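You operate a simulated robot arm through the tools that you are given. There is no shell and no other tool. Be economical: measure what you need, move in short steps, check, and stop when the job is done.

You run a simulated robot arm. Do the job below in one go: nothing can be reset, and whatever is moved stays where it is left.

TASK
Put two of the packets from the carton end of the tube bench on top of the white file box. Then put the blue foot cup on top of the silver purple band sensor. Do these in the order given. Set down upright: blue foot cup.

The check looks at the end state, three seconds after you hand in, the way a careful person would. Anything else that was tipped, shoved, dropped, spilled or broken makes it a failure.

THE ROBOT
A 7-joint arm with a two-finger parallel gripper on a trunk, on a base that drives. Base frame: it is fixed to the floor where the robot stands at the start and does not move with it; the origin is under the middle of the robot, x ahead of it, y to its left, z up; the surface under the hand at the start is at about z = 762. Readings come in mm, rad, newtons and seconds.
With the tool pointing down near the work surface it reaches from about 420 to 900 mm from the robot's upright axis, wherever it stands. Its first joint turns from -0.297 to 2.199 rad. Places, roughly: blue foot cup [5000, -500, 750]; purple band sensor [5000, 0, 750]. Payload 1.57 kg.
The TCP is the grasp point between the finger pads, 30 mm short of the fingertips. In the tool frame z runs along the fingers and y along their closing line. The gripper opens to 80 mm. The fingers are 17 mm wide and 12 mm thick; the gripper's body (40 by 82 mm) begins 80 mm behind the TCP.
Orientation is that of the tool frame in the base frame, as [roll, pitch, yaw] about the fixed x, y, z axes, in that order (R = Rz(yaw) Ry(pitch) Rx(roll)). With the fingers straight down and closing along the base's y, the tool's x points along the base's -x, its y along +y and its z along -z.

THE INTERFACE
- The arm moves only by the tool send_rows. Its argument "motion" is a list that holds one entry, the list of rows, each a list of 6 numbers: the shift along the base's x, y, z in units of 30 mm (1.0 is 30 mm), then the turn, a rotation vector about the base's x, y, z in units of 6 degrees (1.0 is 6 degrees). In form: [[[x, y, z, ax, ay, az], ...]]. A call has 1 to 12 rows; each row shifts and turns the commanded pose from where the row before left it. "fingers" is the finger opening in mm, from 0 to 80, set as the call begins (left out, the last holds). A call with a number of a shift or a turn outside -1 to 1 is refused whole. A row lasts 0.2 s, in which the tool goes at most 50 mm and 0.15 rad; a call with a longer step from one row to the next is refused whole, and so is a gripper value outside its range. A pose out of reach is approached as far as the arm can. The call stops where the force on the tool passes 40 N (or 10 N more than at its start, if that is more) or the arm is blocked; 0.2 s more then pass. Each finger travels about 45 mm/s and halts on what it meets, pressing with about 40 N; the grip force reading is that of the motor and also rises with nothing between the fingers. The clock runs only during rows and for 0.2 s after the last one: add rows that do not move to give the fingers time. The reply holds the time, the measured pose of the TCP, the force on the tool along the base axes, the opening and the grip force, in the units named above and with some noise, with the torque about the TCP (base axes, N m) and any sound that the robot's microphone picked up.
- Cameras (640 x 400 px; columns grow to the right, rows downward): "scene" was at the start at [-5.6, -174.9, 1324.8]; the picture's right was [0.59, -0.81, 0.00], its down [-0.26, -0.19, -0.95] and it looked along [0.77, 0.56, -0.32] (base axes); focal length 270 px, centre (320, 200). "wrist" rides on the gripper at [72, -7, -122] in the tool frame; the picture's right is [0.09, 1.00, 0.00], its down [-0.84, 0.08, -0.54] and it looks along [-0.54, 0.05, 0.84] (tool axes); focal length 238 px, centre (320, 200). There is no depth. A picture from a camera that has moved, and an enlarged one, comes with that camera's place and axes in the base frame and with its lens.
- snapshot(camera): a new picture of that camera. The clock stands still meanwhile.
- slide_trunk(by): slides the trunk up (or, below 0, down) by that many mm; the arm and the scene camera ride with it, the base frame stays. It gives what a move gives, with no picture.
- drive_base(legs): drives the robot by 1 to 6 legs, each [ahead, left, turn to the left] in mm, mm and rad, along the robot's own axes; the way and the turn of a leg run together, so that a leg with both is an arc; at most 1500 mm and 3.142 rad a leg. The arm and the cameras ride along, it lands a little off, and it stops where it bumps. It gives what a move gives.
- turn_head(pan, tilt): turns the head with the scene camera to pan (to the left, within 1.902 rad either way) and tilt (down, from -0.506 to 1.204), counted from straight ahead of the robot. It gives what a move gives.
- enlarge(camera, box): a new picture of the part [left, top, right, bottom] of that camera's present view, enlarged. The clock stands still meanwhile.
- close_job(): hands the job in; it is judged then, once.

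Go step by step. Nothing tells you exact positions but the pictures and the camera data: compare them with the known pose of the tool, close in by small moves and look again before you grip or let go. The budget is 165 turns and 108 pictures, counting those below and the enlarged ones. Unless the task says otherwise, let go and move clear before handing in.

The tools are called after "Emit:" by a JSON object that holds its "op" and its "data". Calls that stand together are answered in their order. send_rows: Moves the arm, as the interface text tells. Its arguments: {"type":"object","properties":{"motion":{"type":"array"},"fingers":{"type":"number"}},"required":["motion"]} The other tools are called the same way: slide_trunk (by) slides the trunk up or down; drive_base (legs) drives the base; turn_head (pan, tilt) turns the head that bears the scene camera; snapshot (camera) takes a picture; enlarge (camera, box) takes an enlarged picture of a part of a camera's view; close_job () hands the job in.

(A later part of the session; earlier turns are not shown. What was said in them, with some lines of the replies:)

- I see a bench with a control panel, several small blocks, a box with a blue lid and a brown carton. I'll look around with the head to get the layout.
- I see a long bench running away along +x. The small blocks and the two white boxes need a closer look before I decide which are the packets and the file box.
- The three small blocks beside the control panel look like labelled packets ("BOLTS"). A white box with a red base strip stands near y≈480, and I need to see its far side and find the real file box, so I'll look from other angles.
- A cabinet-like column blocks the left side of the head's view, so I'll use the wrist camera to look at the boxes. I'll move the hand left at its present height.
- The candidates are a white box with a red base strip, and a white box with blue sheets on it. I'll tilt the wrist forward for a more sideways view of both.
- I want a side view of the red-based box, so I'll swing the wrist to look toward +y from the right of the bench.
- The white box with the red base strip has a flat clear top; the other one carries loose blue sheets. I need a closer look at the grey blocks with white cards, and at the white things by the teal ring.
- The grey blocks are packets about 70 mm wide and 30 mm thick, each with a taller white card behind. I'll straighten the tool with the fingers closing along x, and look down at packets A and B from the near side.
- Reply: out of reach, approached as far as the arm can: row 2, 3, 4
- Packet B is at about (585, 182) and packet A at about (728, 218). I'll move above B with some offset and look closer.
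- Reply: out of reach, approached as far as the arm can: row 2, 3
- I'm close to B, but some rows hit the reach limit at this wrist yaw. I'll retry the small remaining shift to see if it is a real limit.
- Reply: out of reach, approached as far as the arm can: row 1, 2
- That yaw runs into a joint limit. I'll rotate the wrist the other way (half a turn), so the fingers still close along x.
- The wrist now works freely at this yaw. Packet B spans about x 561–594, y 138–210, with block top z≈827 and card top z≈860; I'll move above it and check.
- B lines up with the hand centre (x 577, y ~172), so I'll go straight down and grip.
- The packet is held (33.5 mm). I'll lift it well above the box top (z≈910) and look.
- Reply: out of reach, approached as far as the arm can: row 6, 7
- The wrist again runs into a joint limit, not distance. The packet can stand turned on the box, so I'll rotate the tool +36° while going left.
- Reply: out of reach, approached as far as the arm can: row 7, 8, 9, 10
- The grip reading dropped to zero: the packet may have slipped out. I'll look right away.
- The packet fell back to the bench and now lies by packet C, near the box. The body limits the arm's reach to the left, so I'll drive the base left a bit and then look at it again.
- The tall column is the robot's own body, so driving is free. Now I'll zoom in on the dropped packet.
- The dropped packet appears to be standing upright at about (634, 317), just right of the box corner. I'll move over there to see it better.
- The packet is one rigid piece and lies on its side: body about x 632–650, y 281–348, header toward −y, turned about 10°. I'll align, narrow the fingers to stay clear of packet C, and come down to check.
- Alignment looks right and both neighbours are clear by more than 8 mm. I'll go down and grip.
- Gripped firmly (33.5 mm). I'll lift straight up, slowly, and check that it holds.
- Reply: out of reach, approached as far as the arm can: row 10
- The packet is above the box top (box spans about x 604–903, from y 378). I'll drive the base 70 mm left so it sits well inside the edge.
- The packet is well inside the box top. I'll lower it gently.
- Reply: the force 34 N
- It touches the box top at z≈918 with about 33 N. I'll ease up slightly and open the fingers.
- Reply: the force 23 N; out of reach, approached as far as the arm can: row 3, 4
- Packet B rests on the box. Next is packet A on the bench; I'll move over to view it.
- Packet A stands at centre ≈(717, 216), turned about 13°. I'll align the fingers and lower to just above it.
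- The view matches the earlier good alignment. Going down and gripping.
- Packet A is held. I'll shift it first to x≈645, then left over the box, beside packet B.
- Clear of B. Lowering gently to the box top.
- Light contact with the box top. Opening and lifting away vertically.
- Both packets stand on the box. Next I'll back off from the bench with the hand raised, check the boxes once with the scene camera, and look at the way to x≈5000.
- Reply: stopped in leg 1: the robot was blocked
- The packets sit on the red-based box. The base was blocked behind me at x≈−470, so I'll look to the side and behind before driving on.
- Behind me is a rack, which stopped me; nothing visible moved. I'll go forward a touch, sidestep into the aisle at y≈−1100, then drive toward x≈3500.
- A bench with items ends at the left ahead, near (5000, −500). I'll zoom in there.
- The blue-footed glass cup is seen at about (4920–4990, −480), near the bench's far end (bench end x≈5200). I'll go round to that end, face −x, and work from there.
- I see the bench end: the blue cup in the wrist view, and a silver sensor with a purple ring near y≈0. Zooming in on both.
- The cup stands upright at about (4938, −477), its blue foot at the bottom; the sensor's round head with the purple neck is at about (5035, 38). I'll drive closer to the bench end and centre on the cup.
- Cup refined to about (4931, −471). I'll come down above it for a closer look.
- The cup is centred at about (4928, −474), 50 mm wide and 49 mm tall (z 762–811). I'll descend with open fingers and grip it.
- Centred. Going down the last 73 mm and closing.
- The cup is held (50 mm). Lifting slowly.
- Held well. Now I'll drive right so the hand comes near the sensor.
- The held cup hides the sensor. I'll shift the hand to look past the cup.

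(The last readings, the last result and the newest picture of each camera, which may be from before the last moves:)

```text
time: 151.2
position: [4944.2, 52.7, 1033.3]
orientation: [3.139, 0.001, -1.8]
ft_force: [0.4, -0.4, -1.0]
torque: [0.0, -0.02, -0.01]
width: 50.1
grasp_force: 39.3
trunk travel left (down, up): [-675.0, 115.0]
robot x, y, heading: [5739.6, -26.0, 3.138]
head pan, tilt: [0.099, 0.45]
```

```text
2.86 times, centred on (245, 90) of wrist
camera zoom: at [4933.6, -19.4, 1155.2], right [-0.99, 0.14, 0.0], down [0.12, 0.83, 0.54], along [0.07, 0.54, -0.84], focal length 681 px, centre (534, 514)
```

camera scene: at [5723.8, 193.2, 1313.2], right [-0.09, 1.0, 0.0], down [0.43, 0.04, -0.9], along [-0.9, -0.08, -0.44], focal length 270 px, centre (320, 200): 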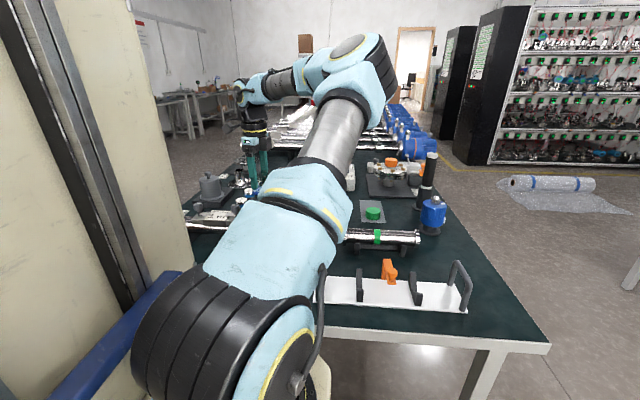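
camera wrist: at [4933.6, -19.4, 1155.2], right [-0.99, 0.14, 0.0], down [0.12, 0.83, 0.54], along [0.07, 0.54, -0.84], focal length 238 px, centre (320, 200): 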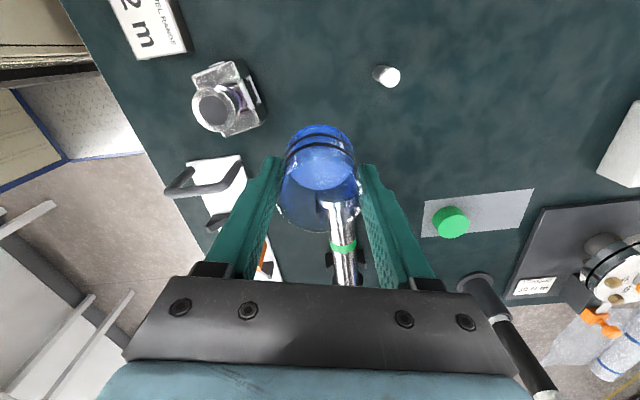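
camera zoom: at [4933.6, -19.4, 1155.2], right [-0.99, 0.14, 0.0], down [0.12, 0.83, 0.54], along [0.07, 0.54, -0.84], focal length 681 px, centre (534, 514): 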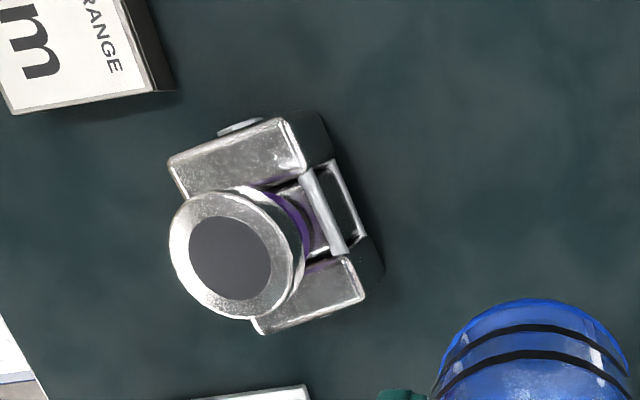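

The sensor's flat round top (≈53 mm) is near (5063, 25), z≈857. I'll take a second view from lower to pin down its height and centre.

Emit:
{"op": "send_rows", "data": {"motion": [[[0, 0, -0.4, 0, 0, 0], [0, 0, -0.5, 0, 0, 0], [0, 0.3, -0.5, 0, 0, 0], [0, 0.3, -0.3, 0, 0, 0], [0, 0, 0, 0, 0, 0]]]}}

Emit:
{"op": "enlarge", "data": {"camera": "wrist", "box": [120, 0, 360, 180]}}

```text
time: 152.4
position: [4943.9, 69.7, 982.1]
orientation: [3.138, 0.0, -1.799]
ft_force: [0.3, 0.0, -0.8]
torque: [-0.01, 0.01, 0.0]
width: 49.6
grasp_force: 40.0
trunk travel left (down, up): [-675.0, 115.0]
robot x, y, heading: [5735.7, -27.4, 3.133]
head pan, tilt: [0.099, 0.45]
```

```text
2.22 times, centred on (240, 90) of wrist
camera zoom: at [4933.7, -2.4, 1104.2], right [-0.99, 0.14, 0.0], down [0.12, 0.83, 0.54], along [0.07, 0.54, -0.84], focal length 530 px, centre (498, 444)
```

zoom: 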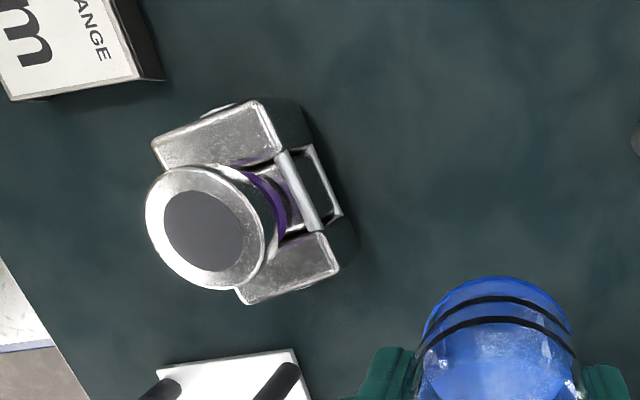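

Two views agree: sensor top at about (5066, 28, 855). I'll move the cup above it, staying 40 mm high, then check.

Emit:
{"op": "send_rows", "data": {"motion": [[[0.3, -0.1, 0, 0, 0, 0], [0.5, -0.2, 0, 0, 0, 0], [0.5, -0.2, 0, 0, 0, 0], [0.5, -0.2, 0, 0, 0, 0], [0.5, -0.2, 0, 0, 0, 0], [0.5, -0.2, 0, 0, 0, 0], [0.5, -0.2, 0, 0, 0, 0], [0.5, -0.1, 0, 0, 0, 0], [0.27, 0, -0.4, 0, 0, 0], [0, 0, -0.6, 0, 0, 0], [0, 0, -0.5, 0, 0, 0], [0, 0, 0, 0, 0, 0]]]}}

Emit:
{"op": "snapshot", "data": {"camera": "wrist"}}

Emit:
{"op": "snapshot", "data": {"camera": "scene"}}

```text
time: 155.0
position: [5067.2, 27.5, 937.9]
orientation: [3.138, -0.001, -1.797]
ft_force: [0.8, -0.3, 0.0]
torque: [0.02, -0.01, -0.01]
width: 49.7
grasp_force: 39.6
trunk travel left (down, up): [-675.0, 115.0]
robot x, y, heading: [5742.5, -27.9, 3.135]
head pan, tilt: [0.099, 0.45]
```

```text
37 pictures are left
camera wrist: at [5056.8, -43.9, 1059.5], right [-0.99, 0.14, 0.0], down [0.12, 0.83, 0.54], along [0.07, 0.54, -0.84], focal length 238 px, centre (320, 200)
```

wrist: 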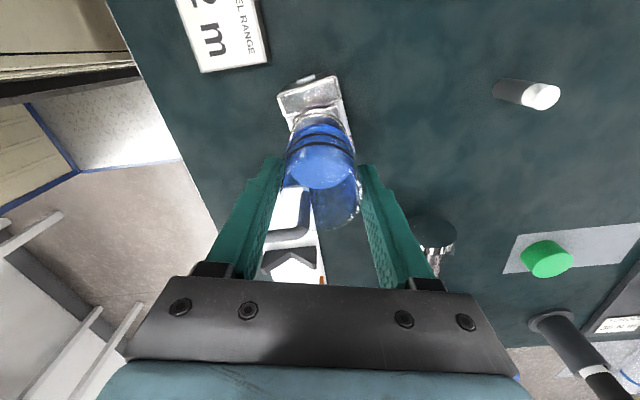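

```text
36 pictures are left
camera scene: at [5723.9, 193.1, 1313.2], right [-0.09, 1.0, 0.0], down [0.43, 0.04, -0.9], along [-0.9, -0.08, -0.44], focal length 270 px, centre (320, 200)
```

scene: 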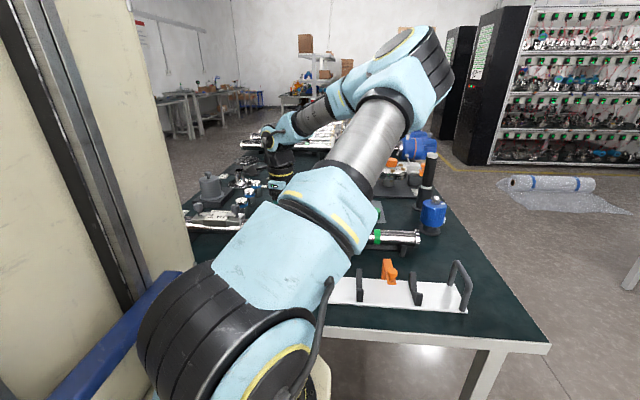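

Zooming in on the cup bottom against the sensor top.

Emit:
{"op": "enlarge", "data": {"camera": "wrist", "box": [260, 60, 380, 240]}}

```text
2.22 times, centred on (320, 150) of wrist
camera zoom: at [5056.8, -43.9, 1059.5], right [-0.99, 0.14, 0.0], down [0.12, 0.83, 0.54], along [0.07, 0.54, -0.84], focal length 530 px, centre (320, 311)
```

zoom: 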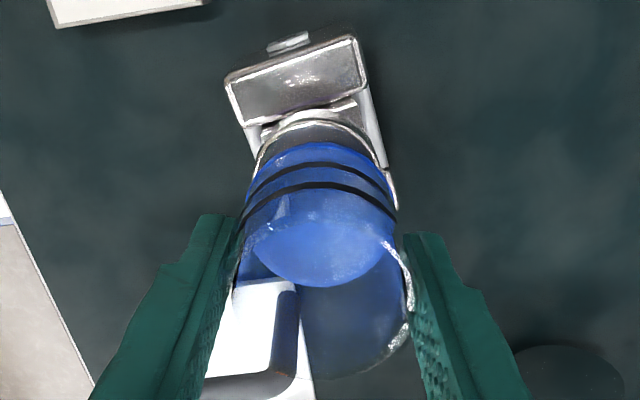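

The disc is centred left–right and perhaps 3 mm further toward −y. I'll nudge that and lower to about 8 mm above.

Emit:
{"op": "send_rows", "data": {"motion": [[[-0.02, -0.09, -0.4, 0, 0, 0], [0, 0, -0.4, 0, 0, 0], [0, 0, -0.4, 0, 0, 0], [0, 0, 0, 0, 0, 0]]]}}

Emit:
{"op": "enlarge", "data": {"camera": "wrist", "box": [260, 60, 380, 240]}}

```text
time: 156.0
position: [5066.0, 24.6, 903.7]
orientation: [3.134, -0.002, -1.799]
ft_force: [-2.1, -4.3, 29.5]
torque: [-0.2, -0.26, -0.02]
width: 49.0
grasp_force: 40.1
trunk travel left (down, up): [-675.0, 115.0]
robot x, y, heading: [5735.7, -28.9, 3.134]
head pan, tilt: [0.099, 0.45]
```

```text
2.22 times, centred on (320, 150) of wrist
camera zoom: at [5056.0, -47.7, 1025.6], right [-0.99, 0.14, 0.01], down [0.12, 0.83, 0.54], along [0.07, 0.54, -0.84], focal length 530 px, centre (320, 311)
```

zoom: 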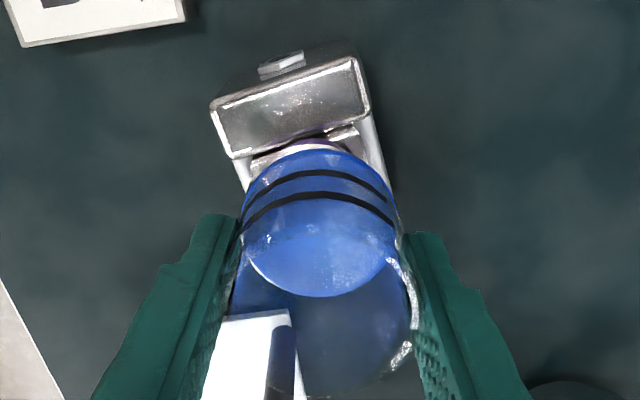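

Contact came at 904, so the sensor top is at about z 866. I'll relieve the pressure and inspect alignment closely.

Emit:
{"op": "send_rows", "data": {"motion": [[[0, 0, 0.15, 0, 0, 0], [0, 0, 0, 0, 0, 0]]]}}

Emit:
{"op": "enlarge", "data": {"camera": "wrist", "box": [285, 90, 355, 145]}}

```text
time: 156.6
position: [5067.5, 25.5, 905.2]
orientation: [3.141, 0.002, -1.8]
ft_force: [-0.1, 0.1, -0.2]
torque: [-0.01, 0.03, 0.01]
width: 48.9
grasp_force: 40.6
trunk travel left (down, up): [-675.0, 115.0]
robot x, y, heading: [5738.4, -24.5, 3.133]
head pan, tilt: [0.099, 0.45]
```

```text
7.27 times, centred on (320, 118) of wrist
camera zoom: at [5056.0, -46.3, 1026.5], right [-0.99, 0.14, 0.0], down [0.12, 0.83, 0.54], along [0.07, 0.54, -0.84], focal length 1734 px, centre (320, 800)
```

zoom: 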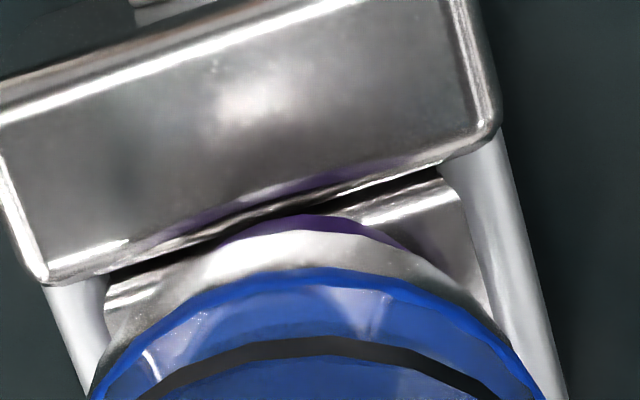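

The sensor disc extends ~4 mm beyond the cup toward −y and is ~1.5 mm toward +x. I'll make that small correction and touch down.

Emit:
{"op": "send_rows", "data": {"motion": [[[0, 0, 0.1, 0, 0, 0], [0.05, -0.08, 0, 0, 0, 0], [0, 0, -0.1, 0, 0, 0], [0, 0, 0, 0, 0, 0]]]}}

Emit:
{"op": "enlarge", "data": {"camera": "wrist", "box": [285, 90, 355, 145]}}

```text
time: 157.6
position: [5068.0, 23.4, 905.8]
orientation: [3.137, -0.002, -1.799]
ft_force: [0.3, -0.7, 0.2]
torque: [-0.02, 0.01, 0.01]
width: 48.6
grasp_force: 40.1
trunk travel left (down, up): [-675.0, 115.0]
robot x, y, heading: [5732.1, -29.3, 3.138]
head pan, tilt: [0.099, 0.45]
```

```text
7.27 times, centred on (320, 118) of wrist
camera zoom: at [5057.4, -48.9, 1028.0], right [-0.99, 0.14, 0.0], down [0.12, 0.83, 0.54], along [0.07, 0.54, -0.84], focal length 1734 px, centre (320, 800)
```

zoom: 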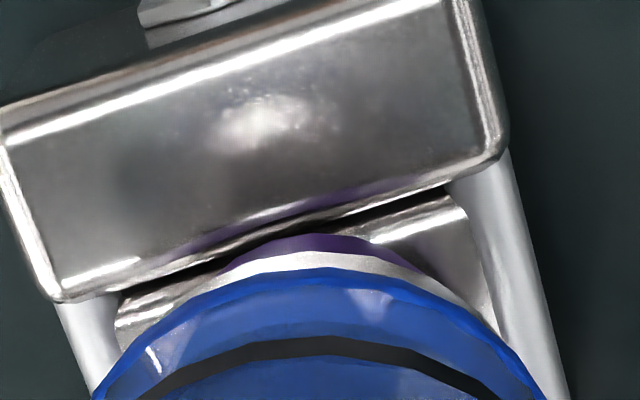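

Nearly concentric now. I'll lower the last couple of millimetres until a light touch.

Emit:
{"op": "send_rows", "data": {"motion": [[[0, 0, -0.05, 0, 0, 0], [0, 0, 0, 0, 0, 0]]]}}

```text
time: 158.2
position: [5068.8, 22.5, 904.8]
orientation: [3.138, 0.001, -1.8]
ft_force: [0.0, 0.3, 0.1]
torque: [0.02, -0.03, 0.02]
width: 48.8
grasp_force: 40.2
trunk travel left (down, up): [-675.0, 115.0]
robot x, y, heading: [5739.1, -28.2, 3.139]
head pan, tilt: [0.099, 0.45]
```

Emit:
{"op": "send_rows", "data": {"motion": [[[0, 0, -0.05, 0, 0, 0], [0, 0, 0, 0, 0, 0]]]}}

```text
time: 158.8
position: [5068.8, 21.9, 903.6]
orientation: [3.139, 0.0, -1.8]
ft_force: [1.5, 1.9, 9.5]
torque: [0.03, -0.24, 0.07]
width: 48.7
grasp_force: 40.2
trunk travel left (down, up): [-675.0, 115.0]
robot x, y, heading: [5735.6, -23.3, 3.133]
head pan, tilt: [0.099, 0.45]
```

The cup is now in light contact (about 9 N). I'll open the fingers slowly, wait, and look before lifting.

Emit:
{"op": "send_rows", "data": {"motion": [[[0, 0, 0, 0, 0, 0], [0, 0, 0, 0, 0, 0], [0, 0, 0, 0, 0, 0]]], "fingers": 54}}

Emit:
{"op": "send_rows", "data": {"motion": [[[0, 0, 0, 0, 0, 0], [0, 0, 0, 0, 0, 0], [0, 0, 0, 0, 0, 0], [0, 0, 0, 0, 0, 0]]], "fingers": 75}}

Emit:
{"op": "snapshot", "data": {"camera": "wrist"}}

```text
time: 159.6
position: [5067.8, 22.7, 903.3]
orientation: [3.138, 0.001, -1.8]
ft_force: [0.4, -0.3, -0.4]
torque: [0.02, -0.02, 0.0]
width: 54.1
grasp_force: 0.2
trunk travel left (down, up): [-675.0, 115.0]
robot x, y, heading: [5735.8, -28.4, 3.138]
head pan, tilt: [0.099, 0.45]
```

```text
time: 160.6
position: [5067.5, 23.5, 902.6]
orientation: [3.138, 0.0, -1.799]
ft_force: [-0.1, -0.3, -0.1]
torque: [0.01, -0.02, 0.0]
width: 75.0
grasp_force: 0.0
trunk travel left (down, up): [-675.0, 115.0]
robot x, y, heading: [5736.3, -25.0, 3.133]
head pan, tilt: [0.099, 0.45]
```

```text
31 pictures are left
camera wrist: at [5057.1, -49.3, 1024.9], right [-0.99, 0.14, 0.0], down [0.12, 0.83, 0.54], along [0.07, 0.54, -0.84], focal length 238 px, centre (320, 200)
```

wrist: 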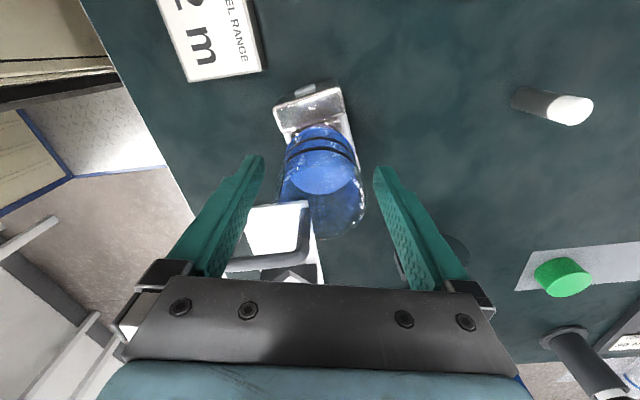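

The cup stands on the sensor, free of the fingers. Lifting straight up and checking.

Emit:
{"op": "send_rows", "data": {"motion": [[[0, 0, 0.4, 0, 0, 0], [0, 0, 0.8, 0, 0, 0], [0, 0, 1, 0, 0, 0], [0, 0, 1, 0, 0, 0], [0, 0, 1, 0, 0, 0], [0, 0, 0.5, 0, 0, 0], [0, 0, 0, 0, 0, 0]]]}}

Emit:
{"op": "enlarge", "data": {"camera": "wrist", "box": [230, 20, 410, 200]}}

Emit:
{"op": "drive_base", "data": {"legs": [[-350, 0, 0]]}}

Emit:
{"op": "turn_head", "data": {"pan": 0.2, "tilt": 0.35}}

Emit:
{"op": "snapshot", "data": {"camera": "scene"}}

```text
time: 162.2
position: [5067.6, 22.9, 1047.2]
orientation: [3.139, 0.0, -1.801]
ft_force: [-0.4, -0.4, 0.2]
torque: [0.02, 0.02, -0.01]
width: 75.0
grasp_force: 0.1
trunk travel left (down, up): [-675.0, 115.0]
robot x, y, heading: [5736.0, -26.2, 3.137]
head pan, tilt: [0.099, 0.45]
```

```text
2.22 times, centred on (320, 110) of wrist
camera zoom: at [5056.9, -49.3, 1166.6], right [-0.99, 0.14, 0.0], down [0.12, 0.83, 0.54], along [0.07, 0.54, -0.84], focal length 530 px, centre (320, 400)
```

zoom: 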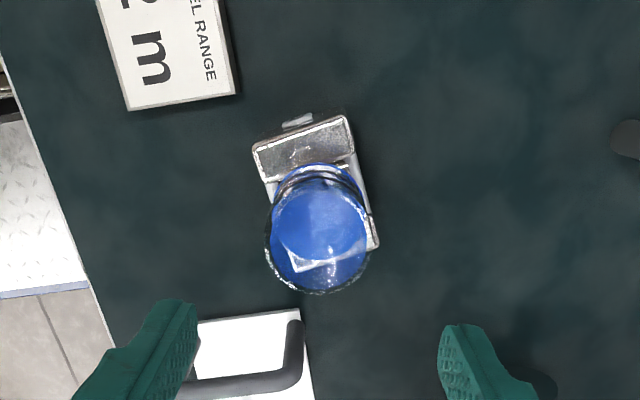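

```text
time: 164.5
position: [5422.8, 18.2, 1045.6]
orientation: [3.137, 0.0, -1.795]
ft_force: [-1.1, -0.1, -0.5]
torque: [0.03, 0.0, 0.01]
width: 75.0
grasp_force: 0.1
trunk travel left (down, up): [-675.0, 115.0]
robot x, y, heading: [6088.9, -30.1, 3.138]
head pan, tilt: [0.099, 0.45]
```

```text
time: 165.2
position: [5423.3, 18.9, 1044.5]
orientation: [3.138, 0.0, -1.798]
ft_force: [-1.0, 0.3, -0.2]
torque: [-0.03, -0.03, -0.03]
width: 75.0
grasp_force: 0.1
trunk travel left (down, up): [-675.0, 115.0]
robot x, y, heading: [6091.5, -27.5, 3.139]
head pan, tilt: [0.201, 0.351]
```

```text
29 pictures are left
camera scene: at [6079.2, 182.6, 1322.3], right [-0.2, 0.98, 0.0], down [0.34, 0.07, -0.94], along [-0.92, -0.19, -0.34], focal length 270 px, centre (320, 200)
```

scene: 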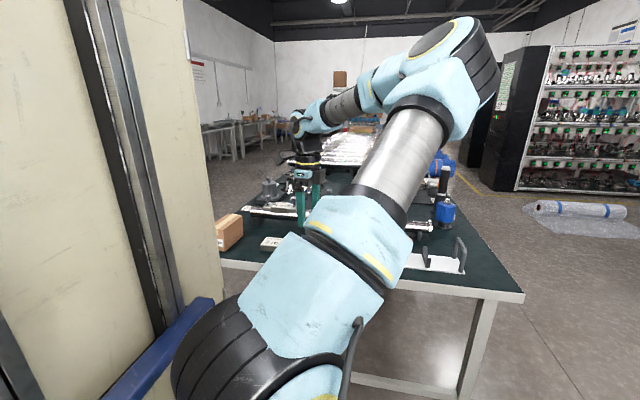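

The cup looks upright on the sensor from above. One side view to confirm.

Emit:
{"op": "drive_base", "data": {"legs": [[0, 450, 0]]}}

Emit:
{"op": "enlarge", "data": {"camera": "scene", "box": [320, 140, 560, 290]}}

```text
time: 167.9
position: [5422.4, -421.9, 1044.9]
orientation: [3.139, 0.002, -1.801]
ft_force: [1.0, 0.3, -0.2]
torque: [0.02, 0.0, -0.04]
width: 75.1
grasp_force: 0.0
trunk travel left (down, up): [-675.0, 115.0]
robot x, y, heading: [6093.1, -472.5, 3.131]
head pan, tilt: [0.201, 0.351]
```

```text
2.67 times, centred on (440, 215) of scene
camera zoom: at [6078.6, -261.3, 1322.4], right [-0.19, 0.98, 0.0], down [0.34, 0.07, -0.94], along [-0.92, -0.18, -0.34], focal length 720 px, centre (0, 160)
```

zoom: 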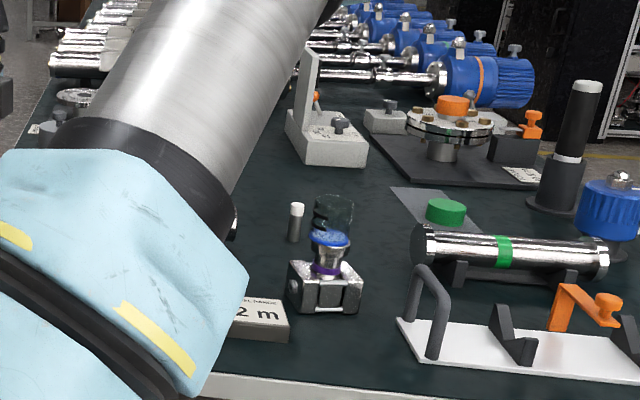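

The cup stands upright on the purple band sensor, both packets are on the white box, and the arm is clear. Handing in.

Emit:
{"op": "close_job", "data": {}}

```text
The job is handed in.
```

I put two BOLTS packets on the white box with the red base, then set the blue foot cup upright on the purple band sensor. The job is handed in.

- **Dropped packet:** one packet slipped from the grip and fell about 200 mm onto the bench. It showed no visible damage, and it now lies on its side on the box. The second packet stands upright.
- **Bump behind the robot:** while backing away from the first bench, the base stopped against something behind it, most likely the rack. I saw nothing out of place there, but I did not inspect it closely.
- **File box:** no box was labelled as a file box. I took the clear-topped white box to be the one meant, since the other white box had blue sheets on it.
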